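You operate a simulated robot arm through the tools that you are given. There is no shell and no other tool. Be economical: measure what you need, move in short steps, check, and stop when the job is done.

Carry out the task below with a simulated two-armed robot. There is one attempt and no reset: what you move stays moved.

## Task
Rinse the rocket bunch from the blue belt clean and lay it back.
Fine: rinse it in the basin and shut the valve; leave the other bunch.

Only the result counts: the job must be done as asked and must still hold three seconds after the hand-in. Knocking over, shifting, dropping, spilling or breaking anything else fails it.

## Robot
Two 7-joint arms with two-finger parallel grippers on one trunk, on a base that drives. Base frame: it is fixed to the floor where the robot stands at the start and does not move with it; the origin is under the middle of the robot, x ahead of it, y to its left, z up. Units: mm, rad, N and s.
The left shoulder is at the start at [22, 101, 1438], the right one opposite. With the tool pointing down near the work surface each hand reaches from about 200 to 500 mm from the robot's upright axis, wherever it stands, measured 20 degrees to its own side. Places, roughly: basin spray valve [500, -2600, 900]; open stretch of the blue belt [600, 100, 1200]. Payload 2.4 kg a hand.
Tool frame (each hand has its own): the origin (TCP) lies between the finger pads and is the grasp point; the fingertips stand 24 mm ahead of it; z points along the fingers, y is the line along which they close. The gripper opens to 68 mm. The fingers are 17 mm wide and 10 mm thick; the gripper's body (40 by 70 mm) begins 41 mm behind the TCP.
Orientation is told as [roll, pitch, yaw] about the base's x, y, z axes, in that order, counted from this pose: with the fingers straight down and closing along the base's y, the tool's x points along the base's -x, its y along +y and its z along -z.

## Interface
- The arms move only by the tool send_rows. It takes "left_commands", "right_commands" or both (then of equal length, played together; a hand with none holds still); each is a list that holds one entry, the list of rows, each a list of 7 numbers: the turn, a rotation vector about the tool's x, y, z in units of 4 degrees (1.0 is 4 degrees), then the shift along the tool's x, y, z in units of 50 mm (1.0 is 50 mm), then the gripper command, from -1 (shut) to 1 (fully open), values between in proportion. In form: [[[ax, ay, az, x, y, z, hand], ...]]. A call has 1 to 12 rows; each row shifts and turns the commanded pose from where the row before left it, along the tool's axes as they then stand. A call with a number of a shift or a turn outside -1 to 1 is refused whole. Each row takes 0.2 s and may step no farther than 50 mm and 0.15 rad from the row before; otherwise, or with a gripper value out of range, the whole call is refused. A pose out of reach is approached as far as the arm can. The call stops where the force on the tool passes 40 N (or 10 N more than at its start, if that is more) or the arm is blocked; 0.2 s more then pass. The fingers move at their own pace (about 72 mm/s each) and stop on an object; they squeeze with about 22 N. The grip force told is the motor's: it shows also when the fingers shut on nothing. Time passes only in rows, and 0.2 s behind the last, so rows that do not move let the fingers close. The reply holds the time, the measured pose of the TCP, the force on the tool along the base axes, the opening and the grip force, in the units named above and with some noise, with the torque about the TCP (base axes, N m) and any sound that the robot's microphone picked up.
- Cameras (640 x 400 px; columns grow to the right, rows downward): "scene" is now at [102.9, 23.9, 1627.9]; the picture's right is [0.24, -0.97, -0.00], its down [-0.25, -0.06, -0.97] and it looks along [0.94, 0.23, -0.26] (base axes); focal length 214 px, centre (320, 200). "left" rides on the left gripper at [84, -11, -75] in its tool frame; the picture's right is [0.13, 0.99, 0.00], its down [-0.60, 0.08, -0.79] and it looks along [-0.79, 0.10, 0.61] (tool axes); focal length 251 px, centre (320, 200). "right" rides on the right gripper at [84, 11, -75] in its tool frame; the picture's right is [-0.13, 0.99, 0.00], its down [-0.60, -0.08, -0.79] and it looks along [-0.79, -0.10, 0.61] (tool axes); focal length 251 px, centre (320, 200). There is no depth. A picture from a camera that has moved, and an enlarged one, comes with that camera's place and axes in the base frame and with its lens.
- get_image(camera): a new picture of that camera. It takes no simulated time.
- raise_lower(by): slides the trunk up (or, below 0, down) by that many mm; the arms and the scene camera ride with it, the base frame stays. It gives what a move gives, with no picture.
- steer(legs): drives the robot by 1 to 6 legs, each [ahead, left, turn to the left] in mm, mm and rad, along the robot's own axes; the way and the turn of a leg run together, so that a leg with both is an arc; at most 1500 mm and 3.142 rad a leg. The arms and the cameras ride along, it lands a little off, and it stops where it bumps. It gives what a move gives.
- pan_tilt(pan, tilt): turns the head with the scene camera to pan (to the left, within 1.501 rad either way) and tilt (down, from -0.506 to 1.204), counted from straight ahead of the robot. It gives what a move gives.
- zoom(camera, box): a new picture of the part [left, top, right, bottom] of that camera's present view, enlarged. It takes no simulated time.
- sign_off(): hands the job in; it is judged then, once.

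Work in short steps. Places have to be worked out from the pictures, the camera data and where the tool is seen: move nearer, look again, correct. Check each grasp and each placing, and mend what went wrong. You have 120 turns and 92 pictures in all, those below and enlarged ones among them. Open the grippers and draw the arms clear of the work before you hand the job in, unless the task says otherwise; then end with one line.

The tools are called after "Request:" as name(argument=value, ...) on one line, values as JSON. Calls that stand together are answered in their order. send_rows: Moves the arms, as the interface text tells. Its arguments: {"type":"object","properties":{"left_commands":{"type":"array","items":{"type":"array","items":{"type":"array","items":{"type":"number"}}}},"right_commands":{"type":"array","items":{"type":"array","items":{"type":"array","items":{"type":"number"}}}}},"required":[]} The other tools are called the same way: raise_lower (by) slides the trunk up or down; steer (legs) drives the base; pan_tilt (pan, tilt) turns the head that bears the scene camera; get_image (camera) takes a picture; zoom (camera, box) takes an enlarged picture of a part of a camera's view; sign_off () hands the job in.

At the start:

```text
clock: 0.0
left_eef_pos: [275.9, 176.6, 1568.6]
left_orientation: [0.0, 0.001, 0.0]
left_wrist_force: [0.5, -0.3, 0.6]
left_wrist_torque: [0.0, 0.0, -0.01]
left_finger_gap: 67.9
left_finger_force: 0.1
right_eef_pos: [351.3, -136.0, 1459.7]
right_orientation: [-0.001, 0.0, 0.0]
right_wrist_force: [-0.5, 0.2, -0.6]
right_wrist_torque: [0.01, -0.03, -0.02]
right_finger_gap: 67.8
right_finger_force: 0.0
trunk travel left (down, up): [-651.0, 199.0]
robot x, y, heading: [0.4, 0.7, -0.004]
head pan, tilt: [0.243, 0.262]
```

scene: 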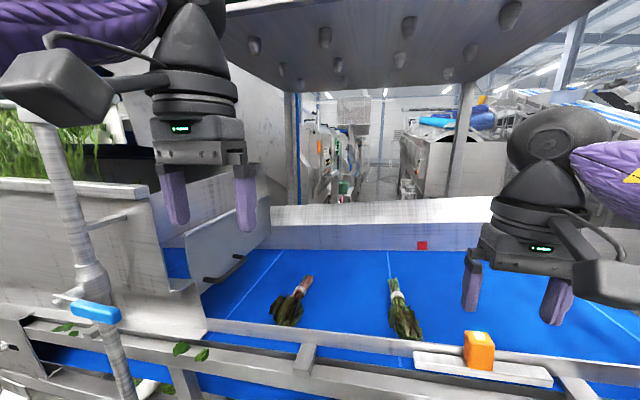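
right: 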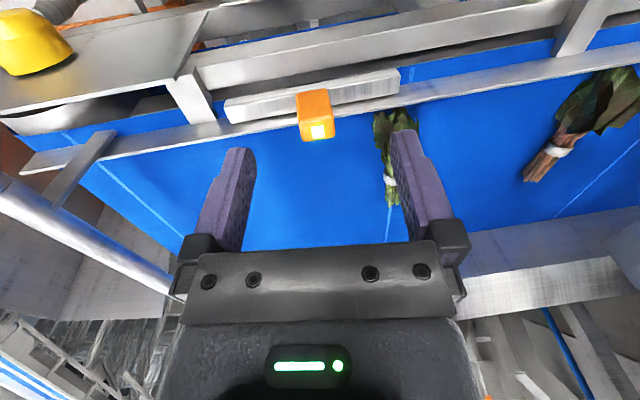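
left: 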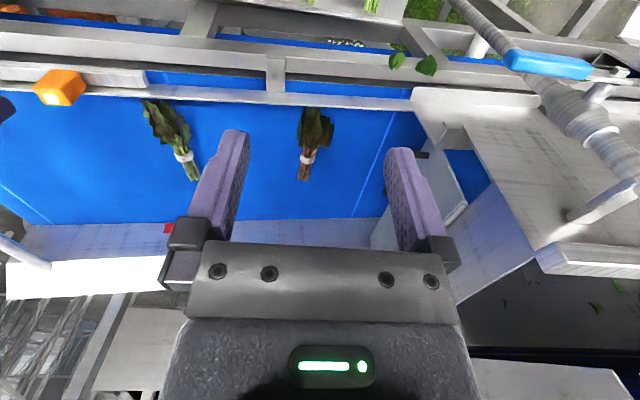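

I see two bunches on the belt: one with reddish stems and one with green stems. I'll enlarge both to tell which is rocket.

Request:
zoom(camera="scene", box=[240, 230, 480, 380])

Request:
zoom(camera="left", box=[120, 80, 360, 230])

```text
2.67 times, centred on (360, 305) of scene
camera zoom: at [102.9, 23.9, 1627.9], right [0.24, -0.97, 0.0], down [-0.25, -0.06, -0.97], along [0.94, 0.23, -0.26], focal length 572 px, centre (213, -80)
```

zoom: 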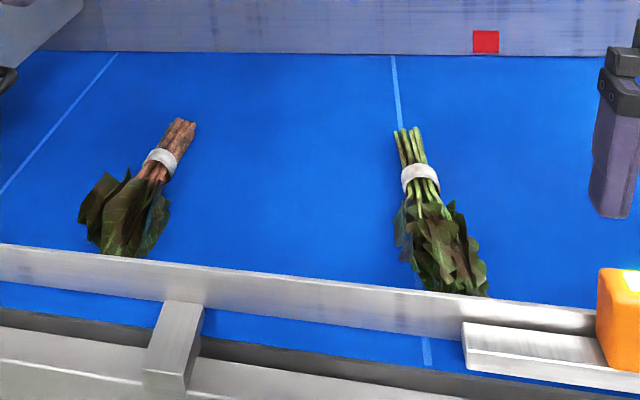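

```text
2.67 times, centred on (240, 155) of left
camera zoom: at [191.0, 166.5, 1644.0], right [-0.13, 0.99, 0.0], down [0.6, 0.08, 0.79], along [0.79, 0.1, -0.61], focal length 670 px, centre (533, 320)
```

zoom: 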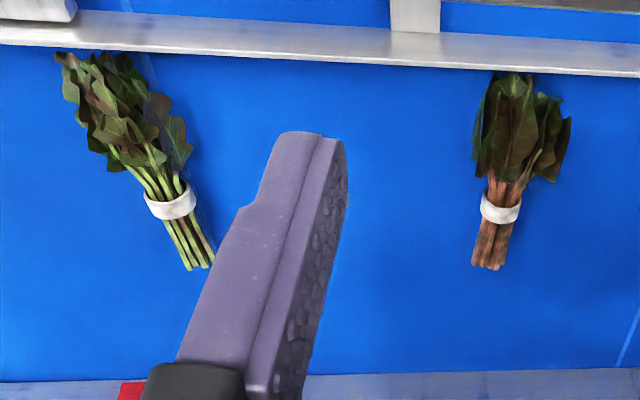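

The green, lobed one at roughly (550, -50, 1275) is the rocket. The broad-leaved, red-stemmed one at roughly (550, 186) stays put. Next I'll turn the head toward the basin to see the route.

Request:
pan_tilt(pan=-1.3, tilt=0.35)

Request:
get_image(camera="scene")

```text
clock: 1.6
left_eef_pos: [274.7, 176.3, 1568.6]
left_orientation: [-0.001, 0.001, 0.0]
left_wrist_force: [-0.7, -0.3, -0.1]
left_wrist_torque: [-0.01, 0.03, -0.03]
left_finger_gap: 68.1
left_finger_force: 0.2
right_eef_pos: [351.9, -136.3, 1462.7]
right_orientation: [0.001, 0.001, 0.0]
right_wrist_force: [0.2, -0.6, -0.4]
right_wrist_torque: [0.05, 0.03, -0.01]
right_finger_gap: 67.9
right_finger_force: 0.1
trunk travel left (down, up): [-651.0, 199.0]
robot x, y, heading: [-0.2, -1.1, -0.001]
head pan, tilt: [-1.3, 0.351]
```

```text
86 pictures are left
camera scene: at [37.2, -88.2, 1619.7], right [-0.96, -0.27, 0.0], down [-0.09, 0.33, -0.94], along [0.25, -0.9, -0.34], focal length 214 px, centre (320, 200)
```

scene: 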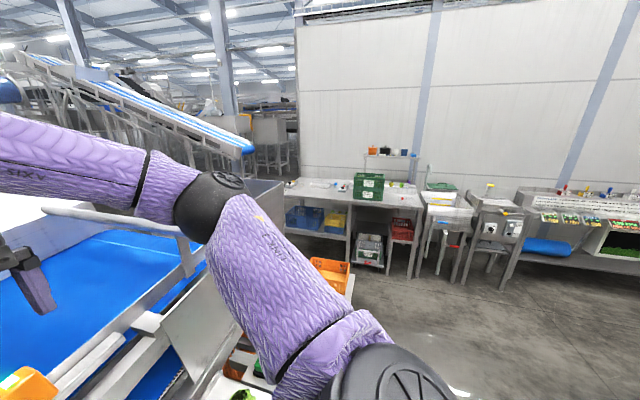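

I'll enlarge the wall-side benches, where the basin should project.

Request:
zoom(camera="scene", box=[270, 130, 430, 230])

Request:
zoom(camera="scene", box=[410, 160, 570, 260])

```text
4.00 times, centred on (350, 180) of scene
camera zoom: at [37.2, -88.2, 1619.7], right [-0.96, -0.27, 0.0], down [-0.09, 0.33, -0.94], along [0.25, -0.9, -0.34], focal length 858 px, centre (200, 280)
```

zoom: 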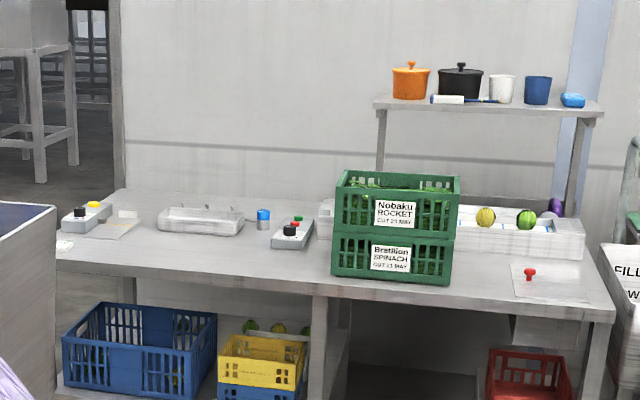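

```text
4.00 times, centred on (490, 210) of scene
camera zoom: at [37.2, -88.2, 1619.7], right [-0.96, -0.27, 0.0], down [-0.09, 0.33, -0.94], along [0.25, -0.9, -0.34], focal length 858 px, centre (-360, 160)
```

zoom: 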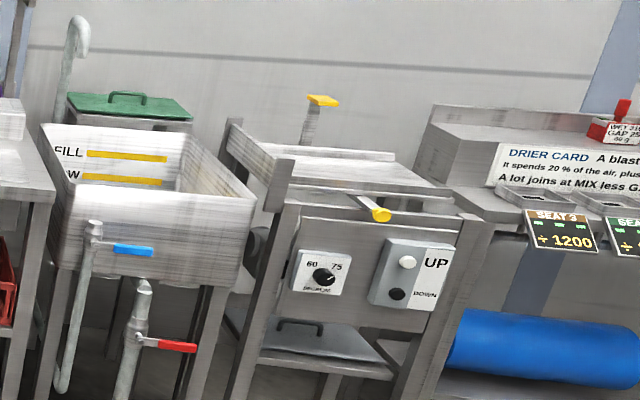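

The blue-topped fixture on the bench matches the listed spray valve position, with a tray-like basin beside it. I'll carry the bunch in the left hand so the right hand can work the valve. Before moving the base, I'll check what is around it.

Request:
pan_tilt(pan=-0.5, tilt=0.9)

Request:
get_image(camera="scene")

```text
clock: 2.8
left_eef_pos: [275.0, 176.5, 1569.2]
left_orientation: [0.001, -0.001, 0.002]
left_wrist_force: [0.1, -0.6, 0.3]
left_wrist_torque: [-0.01, -0.02, -0.02]
left_finger_gap: 67.9
left_finger_force: 0.1
right_eef_pos: [351.5, -137.0, 1461.6]
right_orientation: [0.0, 0.0, 0.0]
right_wrist_force: [-0.4, 0.3, 0.0]
right_wrist_torque: [-0.01, 0.0, 0.02]
right_finger_gap: 68.2
right_finger_force: 0.1
trunk travel left (down, up): [-651.0, 199.0]
robot x, y, heading: [-1.6, -2.8, 0.001]
head pan, tilt: [-0.499, 0.901]
```

```text
83 pictures are left
camera scene: at [78.5, -34.7, 1572.2], right [-0.48, -0.88, 0.0], down [-0.69, 0.38, -0.62], along [0.55, -0.3, -0.78], focal length 214 px, centre (320, 200)
```

scene: 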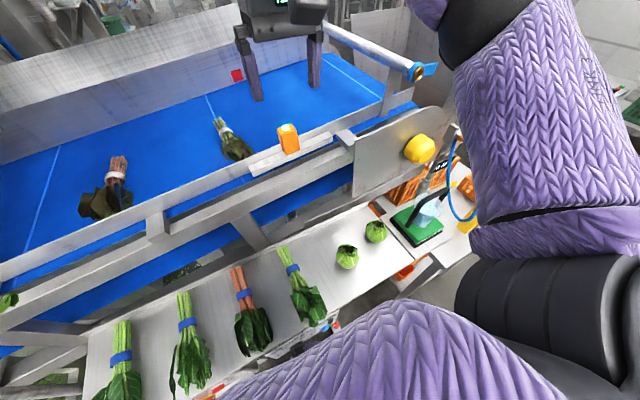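

A lower shelf stands close in front of me, so I won't drive ahead. I'll slide sideways to the right to put the rocket ahead of the left shoulder, and raise the trunk a little for reach.

Request:
steer(legs=[[0, -170, 0]])

Request:
pan_tilt(pan=0.2, tilt=0.6)

Request:
get_image(camera="scene")

Request:
get_image(camera="left")

```text
clock: 4.3
left_eef_pos: [214.7, 114.5, 1569.1]
left_orientation: [-0.001, -0.001, 0.158]
left_wrist_force: [-0.1, 0.9, -0.2]
left_wrist_torque: [-0.02, -0.01, -0.03]
left_finger_gap: 68.2
left_finger_force: 0.0
right_eef_pos: [336.8, -182.5, 1461.0]
right_orientation: [0.001, -0.001, 0.153]
right_wrist_force: [-0.2, 0.1, -0.7]
right_wrist_torque: [-0.02, -0.02, 0.0]
right_finger_gap: 68.1
right_finger_force: 0.0
trunk travel left (down, up): [-651.0, 199.0]
robot x, y, heading: [-28.1, -104.0, 0.156]
head pan, tilt: [-0.499, 0.901]
stopped in leg 1: the robot was blocked; the commanded pose is now the measured one
```

```text
clock: 5.4
left_eef_pos: [215.8, 116.3, 1568.6]
left_orientation: [0.0, -0.001, 0.155]
left_wrist_force: [0.5, 0.1, -0.4]
left_wrist_torque: [0.03, 0.02, 0.0]
left_finger_gap: 67.8
left_finger_force: 0.1
right_eef_pos: [339.1, -182.1, 1460.3]
right_orientation: [0.0, -0.001, 0.156]
right_wrist_force: [1.1, 0.0, 0.7]
right_wrist_torque: [-0.01, 0.0, -0.03]
right_finger_gap: 68.0
right_finger_force: 0.0
trunk travel left (down, up): [-651.0, 199.0]
robot x, y, heading: [-28.1, -102.3, 0.155]
head pan, tilt: [0.201, 0.6]
```

```text
82 pictures are left
camera scene: at [66.5, -67.5, 1596.8], right [0.35, -0.94, 0.0], down [-0.53, -0.2, -0.82], along [0.77, 0.29, -0.57], focal length 214 px, centre (320, 200)
```

scene: 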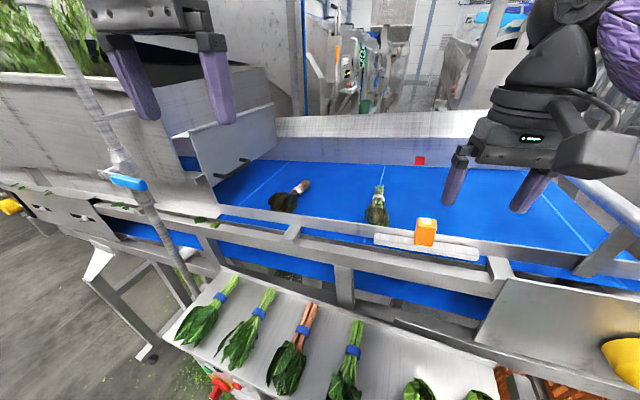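

```text
81 pictures are left
camera left: at [134.8, 92.4, 1643.9], right [-0.28, 0.96, 0.0], down [0.58, 0.17, 0.79], along [0.76, 0.22, -0.61], focal length 251 px, centre (320, 200)
```

left: 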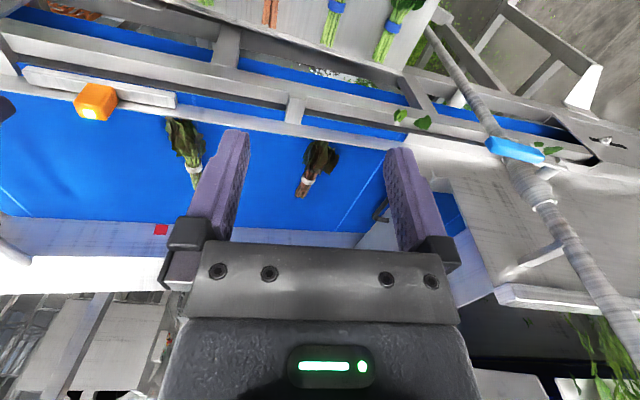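

The base met something on its right and twisted slightly. I'll look at that side to see what it touched.

Request:
pan_tilt(pan=-1.2, tilt=1.0)

Request:
get_image(camera="scene")

```text
clock: 6.9
left_eef_pos: [216.3, 115.0, 1569.7]
left_orientation: [0.0, -0.001, 0.156]
left_wrist_force: [0.0, -0.6, 0.6]
left_wrist_torque: [0.03, 0.01, 0.0]
left_finger_gap: 68.0
left_finger_force: 0.1
right_eef_pos: [339.2, -182.2, 1461.8]
right_orientation: [0.0, 0.0, 0.157]
right_wrist_force: [-1.0, -0.1, -0.1]
right_wrist_torque: [0.02, 0.01, 0.0]
right_finger_gap: 68.0
right_finger_force: 0.1
trunk travel left (down, up): [-651.0, 199.0]
robot x, y, heading: [-31.7, -106.5, 0.155]
head pan, tilt: [-1.201, 1.0]
```

```text
80 pictures are left
camera scene: at [18.5, -158.6, 1564.9], right [-0.86, -0.5, 0.0], down [-0.42, 0.73, -0.54], along [0.27, -0.47, -0.84], focal length 214 px, centre (320, 200)
```

scene: 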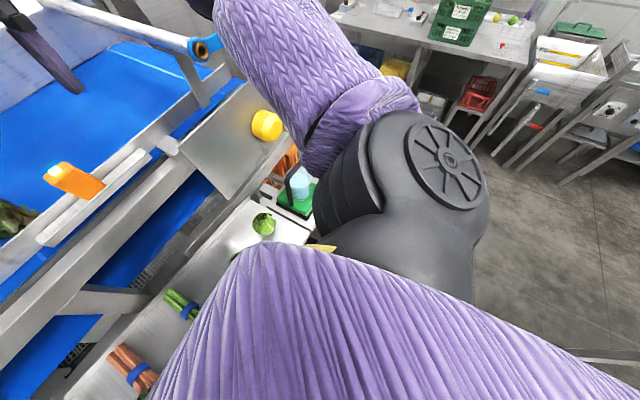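

I can't see the contact because the arm hides it. I'll back off, straighten up and look again.

Request:
steer(legs=[[-250, 0, 0], [0, 0, -0.155]])

Request:
pan_tilt(pan=-0.35, tilt=1.0)

Request:
get_image(camera="scene")

```text
clock: 9.4
left_eef_pos: [-6.3, 35.8, 1569.7]
left_orientation: [0.001, -0.002, 0.003]
left_wrist_force: [0.0, 1.0, -0.6]
left_wrist_torque: [0.0, 0.01, 0.01]
left_finger_gap: 68.3
left_finger_force: 0.1
right_eef_pos: [71.9, -276.5, 1461.1]
right_orientation: [0.0, -0.001, 0.002]
right_wrist_force: [-0.3, 0.3, 0.2]
right_wrist_torque: [-0.04, 0.02, 0.01]
right_finger_gap: 68.0
right_finger_force: 0.0
trunk travel left (down, up): [-651.0, 199.0]
robot x, y, heading: [-278.0, -143.3, 0.003]
head pan, tilt: [-1.201, 1.0]
```

```text
clock: 10.6
left_eef_pos: [-4.6, 35.7, 1569.1]
left_orientation: [0.001, 0.001, 0.003]
left_wrist_force: [0.3, 0.5, 0.4]
left_wrist_torque: [0.0, 0.0, 0.02]
left_finger_gap: 68.0
left_finger_force: 0.1
right_eef_pos: [71.4, -275.9, 1461.7]
right_orientation: [0.001, -0.001, 0.001]
right_wrist_force: [-0.4, -0.1, 0.0]
right_wrist_torque: [0.01, 0.03, -0.01]
right_finger_gap: 67.9
right_finger_force: 0.0
trunk travel left (down, up): [-651.0, 199.0]
robot x, y, heading: [-280.5, -144.1, 0.001]
head pan, tilt: [-0.351, 1.0]
```

```text
79 pictures are left
camera scene: at [-201.8, -163.3, 1564.9], right [-0.34, -0.94, 0.0], down [-0.79, 0.29, -0.54], along [0.51, -0.19, -0.84], focal length 214 px, centre (320, 200)
```

scene: 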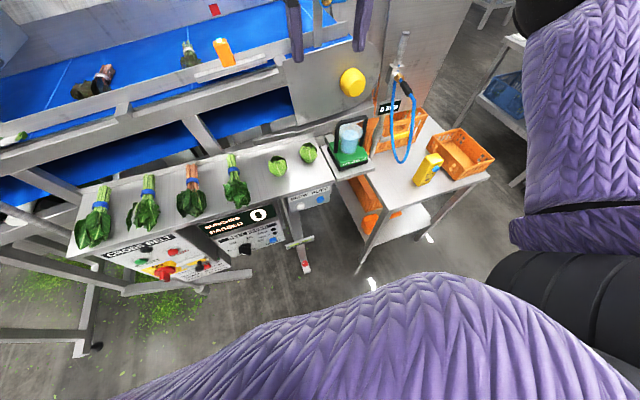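

The thing I touched was a T-foot or table leg at front right, and everything still stands. I'll go back to near my start position, from which the rocket is straight ahead, and try reaching with the left hand.

Request:
steer(legs=[[0, 134, 0], [285, 0, 0]])

Request:
pan_tilt(pan=0.0, tilt=0.6)

Request:
get_image(camera="scene")

```text
clock: 13.4
left_eef_pos: [282.0, 168.9, 1568.6]
left_orientation: [0.001, 0.0, 0.001]
left_wrist_force: [0.7, 0.6, 0.8]
left_wrist_torque: [-0.01, 0.03, 0.01]
left_finger_gap: 68.1
left_finger_force: 0.1
right_eef_pos: [357.6, -144.0, 1461.2]
right_orientation: [0.001, 0.0, 0.0]
right_wrist_force: [0.2, 1.1, 0.6]
right_wrist_torque: [0.0, 0.0, 0.02]
right_finger_gap: 68.0
right_finger_force: 0.0
trunk travel left (down, up): [-651.0, 199.0]
robot x, y, heading: [6.6, -6.3, -0.001]
head pan, tilt: [-0.351, 1.0]
```

```text
clock: 14.3
left_eef_pos: [281.7, 168.8, 1569.2]
left_orientation: [0.001, -0.001, 0.001]
left_wrist_force: [0.2, -0.2, -0.2]
left_wrist_torque: [0.01, -0.01, 0.01]
left_finger_gap: 68.0
left_finger_force: 0.1
right_eef_pos: [356.8, -142.8, 1462.2]
right_orientation: [0.0, -0.001, -0.001]
right_wrist_force: [0.2, -0.6, -0.4]
right_wrist_torque: [0.02, -0.03, -0.01]
right_finger_gap: 68.1
right_finger_force: 0.1
trunk travel left (down, up): [-651.0, 199.0]
robot x, y, heading: [3.5, -8.8, -0.002]
head pan, tilt: [0.0, 0.6]
```

```text
78 pictures are left
camera scene: at [106.9, -6.0, 1596.8], right [0.0, -1.0, 0.0], down [-0.57, 0.0, -0.82], along [0.82, 0.0, -0.57], focal length 214 px, centre (320, 200)
```

scene: 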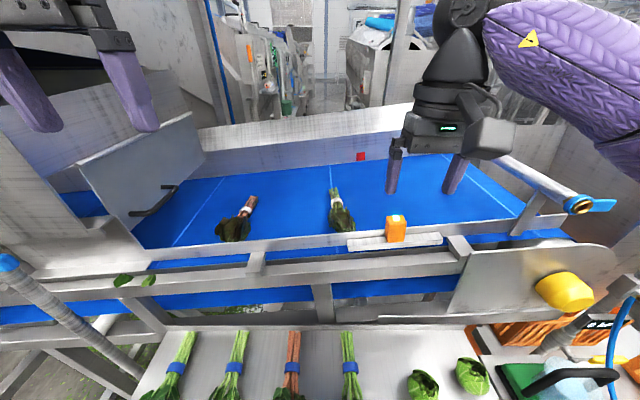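

The rocket's band is straight ahead at about (560, -43). I'll draw the right hand back to the side while the left hand moves over toward the bunch, staying high.

Request:
send_rows(left_commands=[[[0, 0, 0, 0, 0, 0, 1], [0, 0, 0, -0.3, -0.4, 0, 1], [0, 0, 0, -0.8, -0.6, 0, 1], [0, 0, 0, -0.8, -0.6, 0, 1], [0, 0, 0, -0.8, -0.6, 0, 1], [0, 0, 0, -0.8, -0.6, 0, 1], [0, 0, 0, -0.5, -0.6, 0, 1], [0, 0, 0, 0, -0.8, 0, 1]]], right_commands=[[[0, 0, 0, 0.7, -0.6, 0, 1], [0, 0, 0, 0.7, -0.7, 0, 1], [0, 0, 0, 0.7, -0.7, 0, 1], [0, 0, 0, 0, 0, 0, 1], [0, 0, 0, 0, 0, 0, 1], [0, 0, 0, 0, 0, 0, 1], [0, 0, 0, 0, 0, 0, 1], [0, 0, 0, 0, 0, 0, 1]]])

Request:
get_image(camera="left")

Request:
get_image(camera="scene")

```text
clock: 16.1
left_eef_pos: [338.7, 104.7, 1471.4]
left_orientation: [-0.003, -0.001, 0.003]
left_wrist_force: [-1.4, 0.3, 0.9]
left_wrist_torque: [0.01, -0.02, 0.01]
left_finger_gap: 68.1
left_finger_force: 0.1
left hand out of reach, approached as far as the arm can: row 2, 3, 4, 5, 6, 7, 8
right_eef_pos: [251.8, -243.7, 1461.9]
right_orientation: [0.001, -0.002, 0.001]
right_wrist_force: [0.1, 0.0, 0.1]
right_wrist_torque: [0.03, 0.01, -0.02]
right_finger_gap: 68.1
right_finger_force: 0.1
trunk travel left (down, up): [-651.0, 199.0]
robot x, y, heading: [5.8, -5.7, -0.003]
head pan, tilt: [0.0, 0.6]
```

```text
77 pictures are left
camera left: at [254.7, 94.0, 1546.6], right [-0.13, 0.99, 0.0], down [0.6, 0.08, 0.79], along [0.79, 0.1, -0.61], focal length 251 px, centre (320, 200)
```

left: 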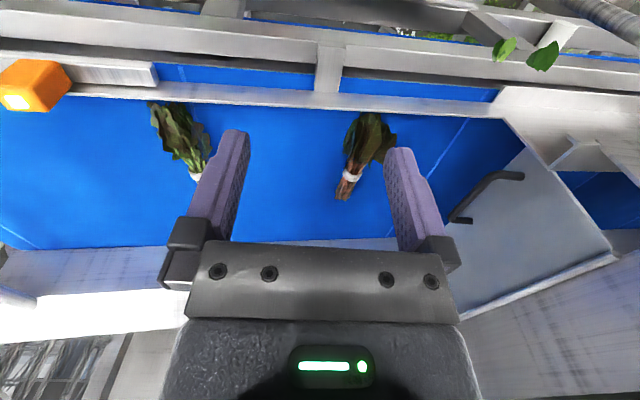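

```text
76 pictures are left
camera scene: at [106.1, -6.4, 1597.0], right [0.0, -1.0, 0.0], down [-0.56, 0.0, -0.83], along [0.83, 0.0, -0.56], focal length 214 px, centre (320, 200)
```

scene: 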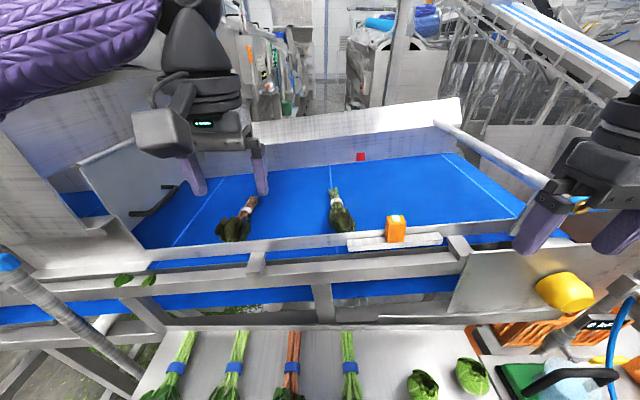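

The arm can't reach that far at this height, so I need a higher trunk. There is a plate with nozzles overhead, so I'll look up before raising.

Request:
pan_tilt(pan=0.0, tilt=-0.5)

Request:
get_image(camera="scene")

```text
clock: 17.4
left_eef_pos: [340.0, 105.2, 1471.5]
left_orientation: [-0.003, -0.003, 0.005]
left_wrist_force: [-0.1, 0.3, -0.2]
left_wrist_torque: [0.01, -0.01, 0.0]
left_finger_gap: 67.9
left_finger_force: 0.1
right_eef_pos: [250.9, -243.5, 1461.2]
right_orientation: [0.001, 0.0, 0.0]
right_wrist_force: [-0.4, 1.0, 0.4]
right_wrist_torque: [0.0, -0.01, -0.01]
right_finger_gap: 68.0
right_finger_force: 0.0
trunk travel left (down, up): [-651.0, 199.0]
robot x, y, heading: [3.1, -9.6, -0.004]
head pan, tilt: [0.0, -0.499]
```

```text
75 pictures are left
camera scene: at [85.6, -6.0, 1692.1], right [0.0, -1.0, 0.0], down [0.48, 0.0, -0.88], along [0.88, 0.0, 0.48], focal length 214 px, centre (320, 200)
```

scene: 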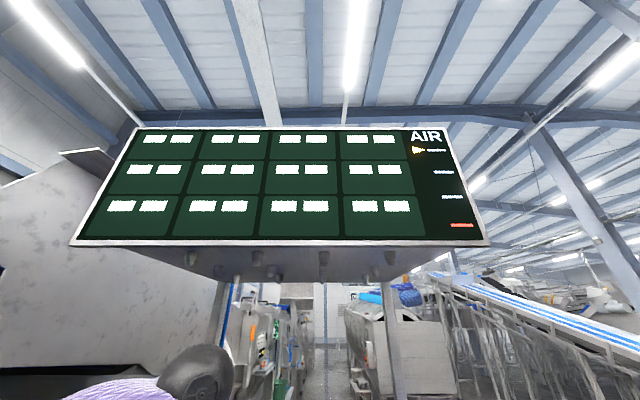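

The board's underside is well above and ahead of the head. I'll raise the trunk by 130 mm and look down again.

Request:
raise_lower(by=130)

Request:
pan_tilt(pan=0.0, tilt=0.75)

Request:
send_rows(left_commands=[[[0, 0, 0, 0, 0, 1, 1], [0, 0, 0, 0, 0, 1, 1], [0, 0, 0, 0, 0, 1, 1], [0, 0, 0, 0, 0, 1, 1]]])

Request:
get_image(camera="scene")

Request:
get_image(camera="left")

```text
clock: 19.0
left_eef_pos: [339.8, 115.4, 1599.6]
left_orientation: [-0.007, -0.001, 0.009]
left_wrist_force: [0.4, 1.4, 0.7]
left_wrist_torque: [-0.04, 0.0, -0.01]
left_finger_gap: 68.0
left_finger_force: 0.1
right_eef_pos: [253.3, -235.0, 1593.1]
right_orientation: [-0.006, 0.0, 0.002]
right_wrist_force: [-0.3, 0.0, 0.0]
right_wrist_torque: [-0.06, -0.04, 0.01]
right_finger_gap: 68.3
right_finger_force: 0.1
trunk travel left (down, up): [-781.0, 69.0]
robot x, y, heading: [5.3, -3.6, -0.001]
head pan, tilt: [0.0, -0.499]
```

```text
clock: 20.4
left_eef_pos: [340.2, 105.9, 1601.1]
left_orientation: [-0.004, -0.003, 0.008]
left_wrist_force: [0.0, 0.1, 0.3]
left_wrist_torque: [-0.02, -0.04, 0.0]
left_finger_gap: 68.1
left_finger_force: 0.1
right_eef_pos: [252.0, -242.9, 1591.3]
right_orientation: [-0.001, 0.0, 0.0]
right_wrist_force: [0.1, 0.2, 0.1]
right_wrist_torque: [0.01, -0.01, 0.02]
right_finger_gap: 67.9
right_finger_force: 0.0
trunk travel left (down, up): [-781.0, 69.0]
robot x, y, heading: [6.7, -9.5, -0.003]
head pan, tilt: [0.0, 0.75]
```

```text
clock: 21.4
left_eef_pos: [340.3, 104.7, 1400.2]
left_orientation: [-0.005, -0.003, 0.007]
left_wrist_force: [-0.1, -0.6, -0.4]
left_wrist_torque: [-0.01, 0.02, -0.02]
left_finger_gap: 68.1
left_finger_force: 0.1
right_eef_pos: [253.7, -242.1, 1591.4]
right_orientation: [0.0, 0.001, 0.0]
right_wrist_force: [-0.3, -0.4, 0.0]
right_wrist_torque: [0.0, 0.03, 0.03]
right_finger_gap: 67.8
right_finger_force: 0.0
trunk travel left (down, up): [-781.0, 69.0]
robot x, y, heading: [1.7, -4.5, -0.003]
head pan, tilt: [0.0, 0.75]
```

```text
74 pictures are left
camera scene: at [100.4, -5.5, 1714.0], right [0.0, -1.0, 0.0], down [-0.68, 0.0, -0.73], along [0.73, 0.0, -0.68], focal length 214 px, centre (320, 200)
```

scene: 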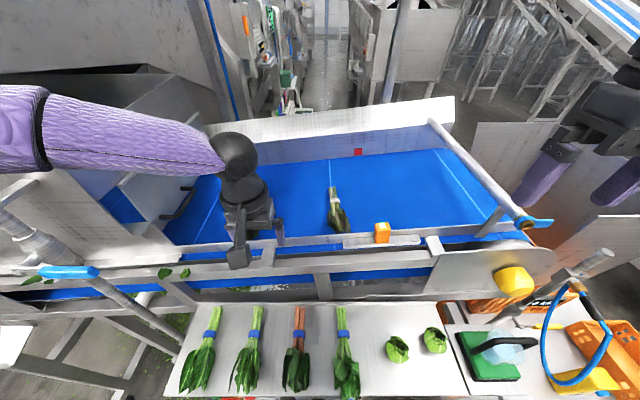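

```text
73 pictures are left
camera left: at [256.9, 94.2, 1475.4], right [-0.14, 0.99, 0.0], down [0.6, 0.09, 0.79], along [0.79, 0.1, -0.61], focal length 251 px, centre (320, 200)
```

left: 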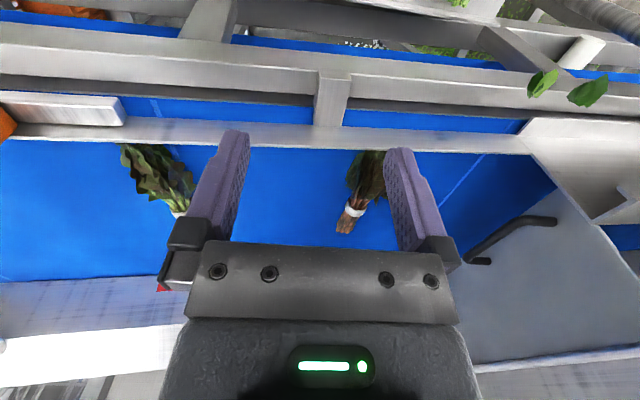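

Triangulating the views puts the rocket's band at about (540, -47, 1295). I'll move the left hand across and forward at safe height and see how far it gets.

Request:
send_rows(left_commands=[[[0, 0, 0, 0, -0.8, 0, 1], [0, 0, 0, 0, -0.8, 0, 1], [0, 0, 0, -0.4, -0.8, 0, 1], [0, 0, 0, -0.6, -0.6, 0, 1], [0, 0, 0, -0.6, 0, 0, 1], [0, 0, 0, -0.6, 0, 0, 1], [0, 0, 0, -0.6, 0, 0, 1], [0, 0, 0, 0, 0, 0, 1]]])

Request:
get_image(camera="left")

```text
clock: 23.2
left_eef_pos: [388.3, 115.8, 1442.2]
left_orientation: [-0.006, -0.003, 0.007]
left_wrist_force: [0.9, -1.7, -0.4]
left_wrist_torque: [-0.01, 0.0, 0.0]
left_finger_gap: 68.0
left_finger_force: 0.1
left hand out of reach, approached as far as the arm can: row 1, 2, 3, 4, 5, 6, 7
right_eef_pos: [252.3, -244.6, 1591.4]
right_orientation: [0.001, 0.0, 0.002]
right_wrist_force: [-0.2, 0.6, 0.4]
right_wrist_torque: [-0.01, -0.01, 0.02]
right_finger_gap: 67.9
right_finger_force: 0.2
trunk travel left (down, up): [-781.0, 69.0]
robot x, y, heading: [8.7, -5.4, 0.003]
head pan, tilt: [0.0, 0.75]
```

```text
72 pictures are left
camera left: at [304.3, 105.7, 1517.7], right [-0.14, 0.99, -0.01], down [0.6, 0.09, 0.79], along [0.79, 0.1, -0.61], focal length 251 px, centre (320, 200)
```

left: 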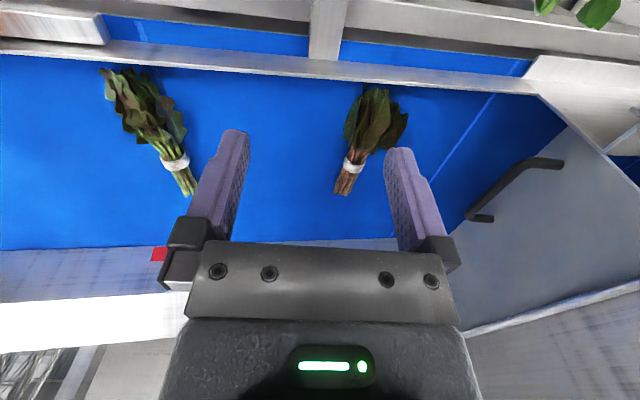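

The left arm can't reach across to y = -45 from this heading. I'll turn the robot right in place so the bunch lies to its left front, and shift slightly left, away from the T-foot.

Request:
steer(legs=[[0, 25, -0.2], [0, 15, -0.18]])

Request:
get_image(camera="left")

Request:
get_image(camera="scene")

```text
clock: 25.1
left_eef_pos: [413.9, 5.9, 1444.0]
left_orientation: [-0.004, -0.004, -0.371]
left_wrist_force: [0.0, -0.2, 0.6]
left_wrist_torque: [0.01, 0.03, -0.01]
left_finger_gap: 67.9
left_finger_force: 0.0
right_eef_pos: [153.9, -278.9, 1591.8]
right_orientation: [0.0, 0.0, -0.38]
right_wrist_force: [0.3, 0.1, 0.1]
right_wrist_torque: [0.01, 0.04, -0.01]
right_finger_gap: 68.1
right_finger_force: 0.0
trunk travel left (down, up): [-781.0, 69.0]
robot x, y, heading: [11.6, 30.7, -0.379]
head pan, tilt: [0.0, 0.75]
```

```text
71 pictures are left
camera left: at [331.3, 26.9, 1517.6], right [0.24, 0.97, -0.01], down [0.59, -0.14, 0.79], along [0.77, -0.19, -0.61], focal length 251 px, centre (320, 200)
```

left: 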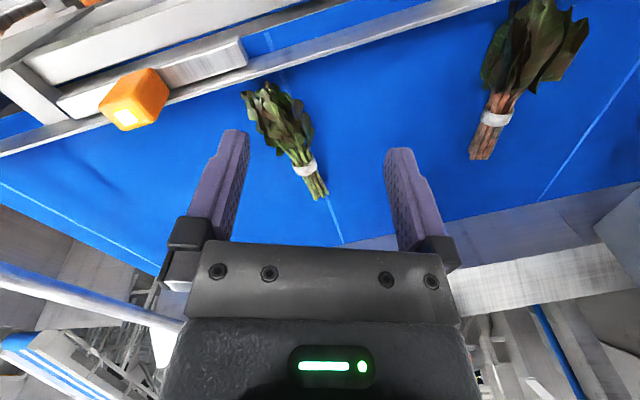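

```text
70 pictures are left
camera scene: at [99.6, -1.4, 1714.0], right [-0.37, -0.93, 0.0], down [-0.63, 0.25, -0.73], along [0.68, -0.27, -0.68], focal length 214 px, centre (320, 200)
```

scene: 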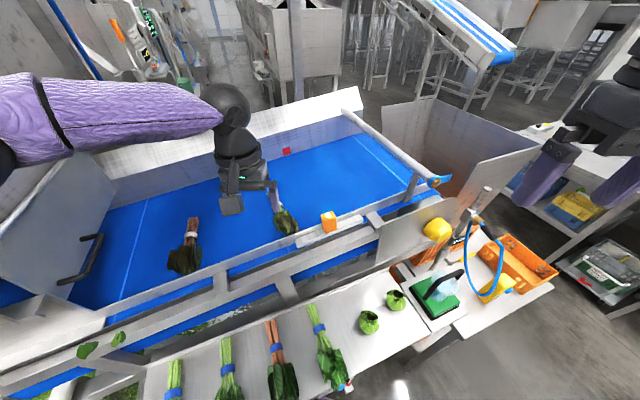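

The band sits at about (547, -48, 1290), with the bunch axis nearly along x. I'll untwist the tool yaw to close along y and move above it.

Request:
send_rows(left_commands=[[[0, 0, -1, 0, 0, 0, 1], [0, 0, -1, 0, 0, 0, 1], [0, 0, -1, 0, 0, 0, 1], [0, 0, -1, 0, 0, 0, 1], [0, 0, -1, 0, 0, 0, 1], [0, 0, 0, -0.4, -0.27, 0.6, 1], [0, 0, 0, -0.5, -0.27, 0.6, 1], [0, 0, 0, -0.6, -0.27, 0.3, 1], [0, 0, 0, -0.6, -0.27, 0, 1], [0, 0, 0, -0.5, 0, 0, 1], [0, 0, 0, 0, 0, 0, 1]]])

Request:
get_image(camera="left")

```text
clock: 27.5
left_eef_pos: [469.2, 52.5, 1409.9]
left_orientation: [-0.008, -0.002, -0.023]
left_wrist_force: [-0.2, 1.0, -0.8]
left_wrist_torque: [0.0, -0.02, 0.0]
left_finger_gap: 67.9
left_finger_force: 0.0
left hand out of reach, approached as far as the arm can: row 6, 7, 8, 9, 10
right_eef_pos: [154.3, -278.8, 1591.4]
right_orientation: [0.001, 0.001, -0.378]
right_wrist_force: [-1.0, 0.1, -1.2]
right_wrist_torque: [0.02, -0.02, 0.0]
right_finger_gap: 67.9
right_finger_force: 0.1
trunk travel left (down, up): [-781.0, 69.0]
robot x, y, heading: [17.6, 28.6, -0.379]
head pan, tilt: [0.0, 0.75]
```

```text
69 pictures are left
camera left: at [385.4, 44.9, 1484.8], right [-0.11, 0.99, -0.01], down [0.6, 0.07, 0.79], along [0.79, 0.08, -0.61], focal length 251 px, centre (320, 200)
```

left: 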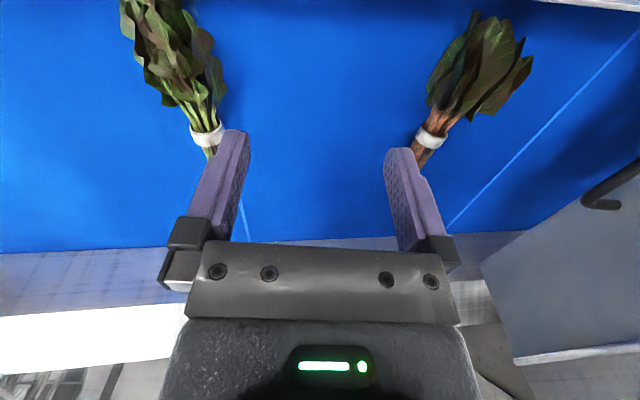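

The reach limit is about being too high and slightly too far. I'll lift the hand, lower the trunk about 100 mm, and creep ahead a little while turning a bit more to the right.

Request:
send_rows(left_commands=[[[0, 0, 0, 0.6, 0, -0.8, 1], [0, 0, 0, 0.6, 0, -0.8, 1], [0, 0, 0, 0.4, 0, -0.8, 1], [0, 0, 0, 0, 0, 0, 1]]])

Request:
raise_lower(by=-100)

Request:
steer(legs=[[40, 12, -0.13]])

Request:
get_image(camera="scene")

```text
clock: 28.5
left_eef_pos: [390.0, 54.8, 1529.7]
left_orientation: [-0.004, -0.001, -0.022]
left_wrist_force: [0.6, 0.3, -0.1]
left_wrist_torque: [0.02, -0.01, -0.04]
left_finger_gap: 68.0
left_finger_force: 0.0
right_eef_pos: [155.6, -279.2, 1591.7]
right_orientation: [0.001, 0.0, -0.377]
right_wrist_force: [0.6, 0.4, 0.0]
right_wrist_torque: [-0.04, 0.0, 0.0]
right_finger_gap: 68.2
right_finger_force: 0.2
trunk travel left (down, up): [-781.0, 69.0]
robot x, y, heading: [11.2, 36.1, -0.379]
head pan, tilt: [0.0, 0.75]
```

```text
clock: 29.8
left_eef_pos: [389.6, 54.4, 1428.9]
left_orientation: [-0.007, -0.001, -0.023]
left_wrist_force: [0.7, 0.3, 0.5]
left_wrist_torque: [-0.02, 0.01, 0.01]
left_finger_gap: 68.2
left_finger_force: 0.0
right_eef_pos: [153.6, -278.5, 1490.8]
right_orientation: [-0.001, 0.001, -0.378]
right_wrist_force: [-0.5, 0.6, -0.3]
right_wrist_torque: [-0.01, 0.03, 0.0]
right_finger_gap: 68.0
right_finger_force: 0.1
trunk travel left (down, up): [-681.0, 169.0]
robot x, y, heading: [14.3, 32.8, -0.374]
head pan, tilt: [0.0, 0.75]
```

```text
clock: 30.9
left_eef_pos: [411.8, 9.5, 1431.3]
left_orientation: [-0.005, -0.008, -0.135]
left_wrist_force: [0.0, -0.2, -0.1]
left_wrist_torque: [0.01, -0.01, 0.02]
left_finger_gap: 68.2
left_finger_force: 0.0
right_eef_pos: [139.4, -292.8, 1492.7]
right_orientation: [0.005, -0.006, -0.494]
right_wrist_force: [-0.9, -0.1, -0.7]
right_wrist_torque: [-0.03, 0.0, 0.0]
right_finger_gap: 68.0
right_finger_force: 0.1
trunk travel left (down, up): [-681.0, 169.0]
robot x, y, heading: [41.2, 31.2, -0.494]
head pan, tilt: [0.0, 0.75]
stopped in leg 1: the robot was blocked; the commanded pose is now the measured one
```

```text
68 pictures are left
camera scene: at [117.1, -12.8, 1614.7], right [-0.47, -0.88, 0.0], down [-0.6, 0.32, -0.74], along [0.65, -0.35, -0.68], focal length 214 px, centre (320, 200)
```

scene: 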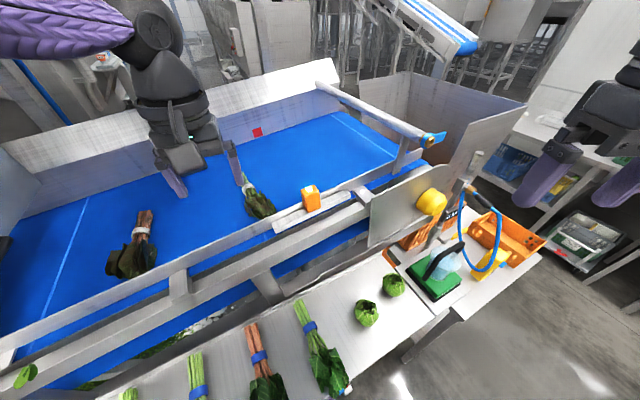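

The base just touched and stopped at (41, 31), and the bunch is now within the left hand's reach, about 512 mm out at 20° left. I'll untwist 8° and move over the band, down to z of about 1340.

Request:
send_rows(left_commands=[[[0, 0, -1, 0, 0, 0, 1], [0, 0, -1, 0, 0, 0, 1], [0, 0, 0, -0.4, -0.23, 0.36, 1], [0, 0, 0, -0.5, -0.23, 0.36, 1], [0, 0, 0, -0.6, -0.23, 0.36, 1], [0, 0, 0, -0.6, -0.23, 0.36, 1], [0, 0, 0, -0.5, -0.23, 0.36, 1], [0, 0, 0, 0, 0, 0, 1]]])

Request:
get_image(camera="left")

Request:
get_image(camera="scene")

```text
clock: 32.7
left_eef_pos: [504.7, -1.3, 1349.1]
left_orientation: [-0.008, -0.011, 0.004]
left_wrist_force: [0.4, -0.4, -0.2]
left_wrist_torque: [0.04, -0.01, 0.0]
left_finger_gap: 67.7
left_finger_force: 0.0
left hand out of reach, approached as far as the arm can: row 5, 6, 7
right_eef_pos: [138.7, -294.8, 1491.3]
right_orientation: [0.004, -0.008, -0.491]
right_wrist_force: [-0.6, 0.2, 0.2]
right_wrist_torque: [-0.01, 0.0, -0.01]
right_finger_gap: 68.0
right_finger_force: 0.1
trunk travel left (down, up): [-681.0, 169.0]
robot x, y, heading: [47.3, 29.1, -0.491]
head pan, tilt: [0.0, 0.75]
```

```text
67 pictures are left
camera left: at [420.0, -10.6, 1424.0], right [-0.13, 0.99, -0.01], down [0.59, 0.09, 0.8], along [0.79, 0.1, -0.6], focal length 251 px, centre (320, 200)
```

left: 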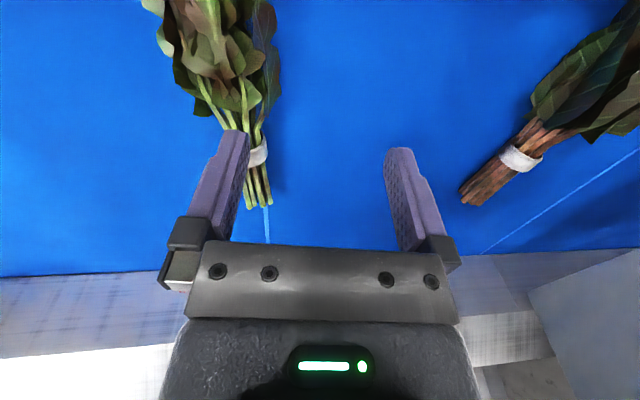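

```text
66 pictures are left
camera scene: at [115.7, -13.1, 1614.8], right [-0.47, -0.88, 0.0], down [-0.59, 0.32, -0.74], along [0.65, -0.35, -0.68], focal length 214 px, centre (320, 200)
```

scene: 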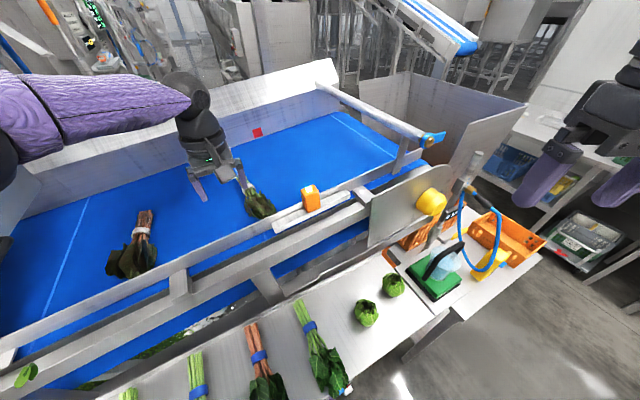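

The band is at about (548, -41) and the hand is still 42 mm short. I'll tilt the fingers 16° forward, which brings the wrist back, and complete the move above the bunch.

Request:
send_rows(left_commands=[[[0, -1, 0, 0, 0, 0, 1], [0, -1, 0, 0, 0, 0, 1], [0, -1, 0, 0, 0, 0, 1], [0, -1, 0, 0, 0, 0, 1], [0, 0, 0, -0.23, -0.27, 0.2, 1], [0, 0, 0, -0.23, -0.27, 0.2, 1], [0, 0, 0, -0.23, -0.27, 0.2, 1], [0, 0, 0, 0, 0, 0, 1]]])

Request:
get_image(camera="left")

```text
clock: 34.5
left_eef_pos: [526.0, -15.9, 1337.7]
left_orientation: [-0.009, -0.289, 0.003]
left_wrist_force: [0.2, -0.2, -0.1]
left_wrist_torque: [-0.02, 0.02, -0.03]
left_finger_gap: 68.0
left_finger_force: 0.1
left hand out of reach, approached as far as the arm can: row 6, 7
right_eef_pos: [138.6, -294.8, 1491.6]
right_orientation: [0.004, -0.009, -0.492]
right_wrist_force: [0.1, -0.6, -0.1]
right_wrist_torque: [-0.01, 0.04, -0.01]
right_finger_gap: 68.0
right_finger_force: 0.1
trunk travel left (down, up): [-681.0, 169.0]
robot x, y, heading: [47.3, 25.8, -0.495]
head pan, tilt: [0.0, 0.75]
```

```text
65 pictures are left
camera left: at [424.3, -25.2, 1386.2], right [-0.13, 0.99, -0.04], down [0.35, 0.09, 0.93], along [0.93, 0.1, -0.36], focal length 251 px, centre (320, 200)
```

left: 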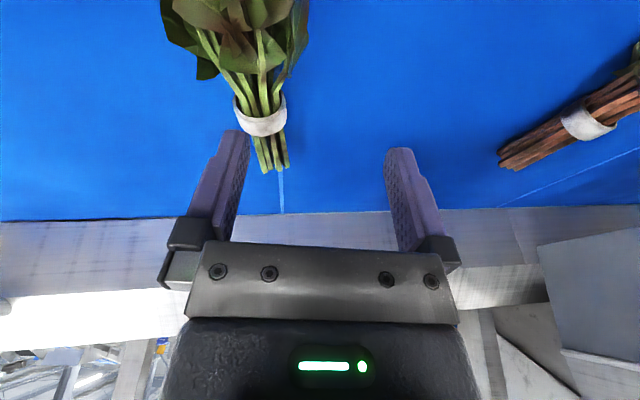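

Fitting the reach limits suggests the wrist sits about 295 mm above the TCP, so the shoulder should be higher for a low hand. I'll raise the trunk 100 mm and bring the hand down over the bunch from there.

Request:
raise_lower(by=100)

Request:
send_rows(left_commands=[[[0, 0, 0, 0.2, 0, 0.8, 1], [0, 0, 0, 0.2, 0, 0.8, 1], [0, 0, 0, 0, -0.2, 0.5, 1], [0, 0, 0, -0.2, -0.2, 0, 1], [0, 0, 0, -0.2, -0.2, 0, 1], [0, 0, 0, -0.2, 0, 0, 1], [0, 0, 0, 0, 0, 0, 1]]])

Request:
get_image(camera="left")

```text
clock: 35.8
left_eef_pos: [528.7, -19.3, 1428.6]
left_orientation: [-0.005, -0.284, 0.002]
left_wrist_force: [0.5, 0.2, -0.4]
left_wrist_torque: [0.0, 0.03, 0.01]
left_finger_gap: 68.0
left_finger_force: 0.1
right_eef_pos: [143.6, -299.9, 1582.0]
right_orientation: [0.005, -0.001, -0.491]
right_wrist_force: [0.5, 0.5, -0.5]
right_wrist_torque: [-0.04, -0.01, 0.04]
right_finger_gap: 68.0
right_finger_force: 0.1
trunk travel left (down, up): [-781.0, 69.0]
robot x, y, heading: [42.6, 30.4, -0.494]
head pan, tilt: [0.0, 0.75]
```

```text
clock: 37.4
left_eef_pos: [531.0, 7.8, 1368.5]
left_orientation: [-0.005, -0.284, 0.004]
left_wrist_force: [0.5, -0.5, 0.5]
left_wrist_torque: [-0.01, 0.01, -0.01]
left_finger_gap: 68.4
left_finger_force: 0.1
left hand out of reach, approached as far as the arm can: row 1, 2, 3, 4, 5, 6
right_eef_pos: [142.7, -298.6, 1583.1]
right_orientation: [0.004, -0.002, -0.494]
right_wrist_force: [-0.6, -0.4, -0.9]
right_wrist_torque: [-0.03, 0.02, -0.01]
right_finger_gap: 68.1
right_finger_force: 0.1
trunk travel left (down, up): [-781.0, 69.0]
robot x, y, heading: [42.2, 28.8, -0.496]
head pan, tilt: [0.0, 0.75]
```

```text
64 pictures are left
camera left: at [429.0, -2.4, 1416.8], right [-0.13, 0.99, -0.04], down [0.36, 0.08, 0.93], along [0.93, 0.1, -0.36], focal length 251 px, centre (320, 200)
```

left: 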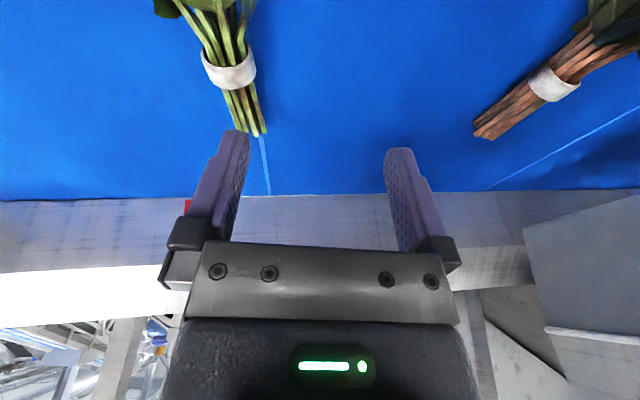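

That height makes it worse, so the wrist is in fact only about 140 mm above the TCP and the best trunk height is near zero. I can also grasp at x ≈ 520, on the stems just leafward of the band. I'll lift the hand, lower the trunk and retry.

Request:
send_rows(left_commands=[[[0, 0, 0, 0.3, 0, -0.7, 1], [0, 0, 0, 0.3, 0, -0.7, 1], [0, 0, 0, 0.3, 0, -0.7, 1], [0, 0, 0, 0, 0, 0, 1]]])

Request:
raise_lower(by=-115)

Request:
send_rows(left_commands=[[[0, -0.8, 0, 0, -0.3, 0, 1], [0, 0, 0, 0, -0.4, 0, 1], [0, 0, 0, 0, -0.4, 0, 1], [0, 0, 0, -0.2, 0, 0, 1], [0, 0, 0, -0.2, 0, 0, 1], [0, 0, 0, 0, 0, 0, 1]]])

Request:
get_image(camera="left")

```text
clock: 38.4
left_eef_pos: [457.1, 7.5, 1458.0]
left_orientation: [-0.007, -0.284, 0.005]
left_wrist_force: [-0.5, -0.2, 0.1]
left_wrist_torque: [0.03, 0.02, 0.02]
left_finger_gap: 67.8
left_finger_force: 0.0
right_eef_pos: [142.8, -299.9, 1583.3]
right_orientation: [0.002, -0.002, -0.494]
right_wrist_force: [-0.8, -0.5, 0.1]
right_wrist_torque: [0.01, 0.02, -0.01]
right_finger_gap: 68.0
right_finger_force: 0.1
trunk travel left (down, up): [-781.0, 69.0]
robot x, y, heading: [44.1, 28.2, -0.495]
head pan, tilt: [0.0, 0.75]
```

```text
clock: 39.9
left_eef_pos: [454.8, 11.8, 1350.5]
left_orientation: [-0.008, -0.289, 0.003]
left_wrist_force: [-0.4, 0.0, 0.8]
left_wrist_torque: [0.02, 0.01, 0.03]
left_finger_gap: 68.1
left_finger_force: 0.0
right_eef_pos: [139.8, -295.1, 1476.9]
right_orientation: [0.004, -0.008, -0.492]
right_wrist_force: [0.3, -0.4, 0.5]
right_wrist_torque: [0.0, -0.03, 0.02]
right_finger_gap: 68.2
right_finger_force: 0.1
trunk travel left (down, up): [-666.0, 184.0]
robot x, y, heading: [44.7, 31.0, -0.49]
head pan, tilt: [0.0, 0.75]
```

```text
clock: 41.3
left_eef_pos: [474.9, -43.3, 1358.3]
left_orientation: [-0.008, -0.345, 0.005]
left_wrist_force: [-0.8, -0.1, -0.8]
left_wrist_torque: [-0.03, -0.01, 0.02]
left_finger_gap: 68.0
left_finger_force: 0.0
right_eef_pos: [140.2, -295.2, 1475.9]
right_orientation: [0.003, -0.01, -0.494]
right_wrist_force: [0.2, -0.5, 0.1]
right_wrist_torque: [-0.05, 0.0, -0.04]
right_finger_gap: 68.0
right_finger_force: 0.0
trunk travel left (down, up): [-666.0, 184.0]
robot x, y, heading: [49.0, 28.8, -0.489]
head pan, tilt: [0.0, 0.75]
```

```text
63 pictures are left
camera left: at [369.8, -53.3, 1400.6], right [-0.12, 0.99, -0.05], down [0.3, 0.09, 0.95], along [0.95, 0.1, -0.31], focal length 251 px, centre (320, 200)
```

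left: 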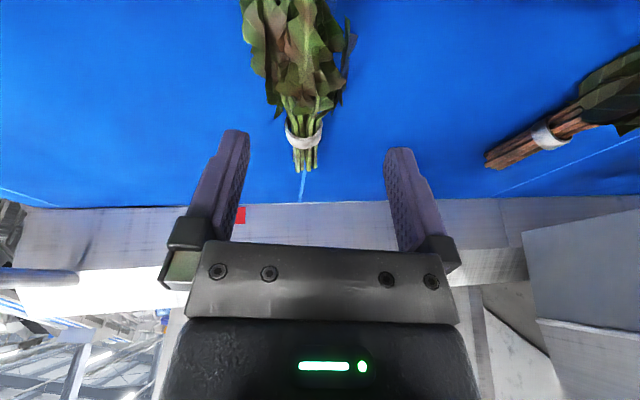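

Tracking well: the hand is now at y = -43 with the band at about (552, -51). I'll move forward 50 mm and down to about z 1333.

Request:
send_rows(left_commands=[[[0, 0, 0, -0.26, -0.05, 0.26, 1], [0, 0, 0, -0.26, -0.05, 0.26, 1], [0, 0, 0, -0.26, -0.05, 0.26, 1], [0, 0, 0, 0, 0, 0, 1]]])

Request:
get_image(camera="left")

```text
clock: 42.3
left_eef_pos: [515.0, -30.0, 1337.2]
left_orientation: [-0.009, -0.347, 0.006]
left_wrist_force: [-0.3, 0.0, 0.3]
left_wrist_torque: [0.02, -0.01, -0.02]
left_finger_gap: 67.9
left_finger_force: 0.2
left hand out of reach, approached as far as the arm can: row 2, 3
right_eef_pos: [138.6, -294.5, 1478.4]
right_orientation: [0.004, -0.008, -0.495]
right_wrist_force: [0.4, -0.2, 0.1]
right_wrist_torque: [-0.02, -0.01, 0.02]
right_finger_gap: 67.9
right_finger_force: 0.0
trunk travel left (down, up): [-666.0, 184.0]
robot x, y, heading: [52.0, 31.9, -0.493]
head pan, tilt: [0.0, 0.75]
```

```text
62 pictures are left
camera left: at [410.7, -40.5, 1380.1], right [-0.12, 0.99, -0.05], down [0.3, 0.09, 0.95], along [0.95, 0.1, -0.31], focal length 251 px, centre (320, 200)
```

left: 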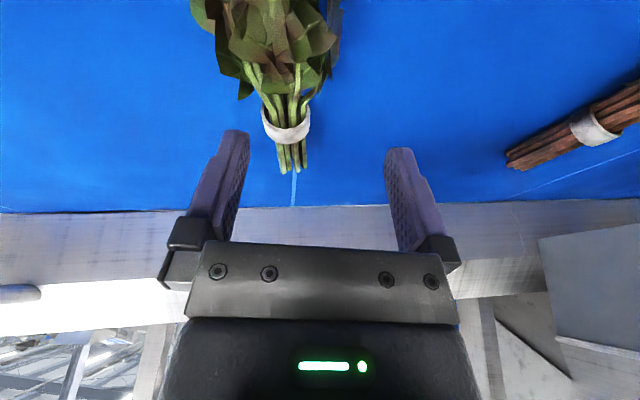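

I'm close: a grasp at x ≈ 513 is on the bare stems. Turning the base another 0.1 rad right puts the bunch in a better direction, so I'll lift the hand first to clear the leaves, then turn.

Request:
send_rows(left_commands=[[[0, 0, 0, 0.3, 0, -0.6, 1], [0, 0, 0, 0.3, 0.3, -0.5, 1], [0, 0, 0, 0, 0.3, 0, 1], [0, 0, 0, 0, 0, 0, 1]]])

Request:
steer(legs=[[0, 5, -0.11]])

Request:
get_image(camera="left")

```text
clock: 43.3
left_eef_pos: [467.7, -1.2, 1379.0]
left_orientation: [-0.009, -0.343, 0.005]
left_wrist_force: [0.8, -1.0, -1.3]
left_wrist_torque: [0.02, 0.04, -0.01]
left_finger_gap: 68.1
left_finger_force: 0.0
right_eef_pos: [139.6, -295.8, 1477.8]
right_orientation: [0.002, -0.008, -0.493]
right_wrist_force: [-0.8, -0.6, -0.9]
right_wrist_torque: [0.02, 0.01, 0.01]
right_finger_gap: 68.0
right_finger_force: 0.1
trunk travel left (down, up): [-666.0, 184.0]
robot x, y, heading: [46.6, 25.7, -0.496]
head pan, tilt: [0.0, 0.75]
```

```text
clock: 44.2
left_eef_pos: [461.3, -26.4, 1380.7]
left_orientation: [-0.009, -0.349, -0.088]
left_wrist_force: [0.2, 0.1, 0.4]
left_wrist_torque: [-0.02, -0.01, -0.01]
left_finger_gap: 68.1
left_finger_force: 0.0
right_eef_pos: [108.0, -287.8, 1478.0]
right_orientation: [0.002, -0.013, -0.588]
right_wrist_force: [-0.4, -0.3, 0.0]
right_wrist_torque: [-0.04, 0.0, 0.03]
right_finger_gap: 68.1
right_finger_force: 0.0
trunk travel left (down, up): [-666.0, 184.0]
robot x, y, heading: [49.8, 35.3, -0.587]
head pan, tilt: [0.0, 0.75]
```

```text
61 pictures are left
camera left: at [357.0, -27.2, 1423.0], right [-0.03, 1.0, -0.05], down [0.3, 0.06, 0.95], along [0.95, 0.01, -0.3], focal length 251 px, centre (320, 200)
```

left: 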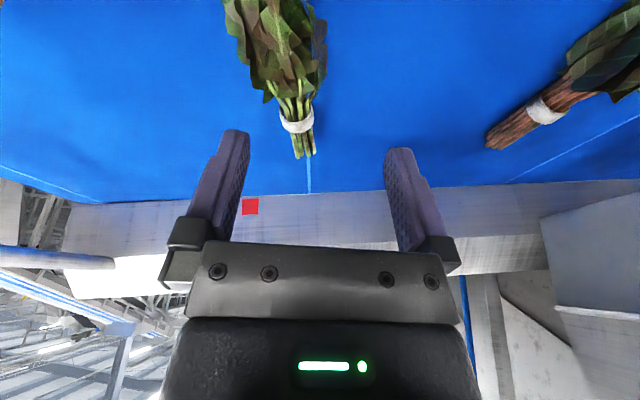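

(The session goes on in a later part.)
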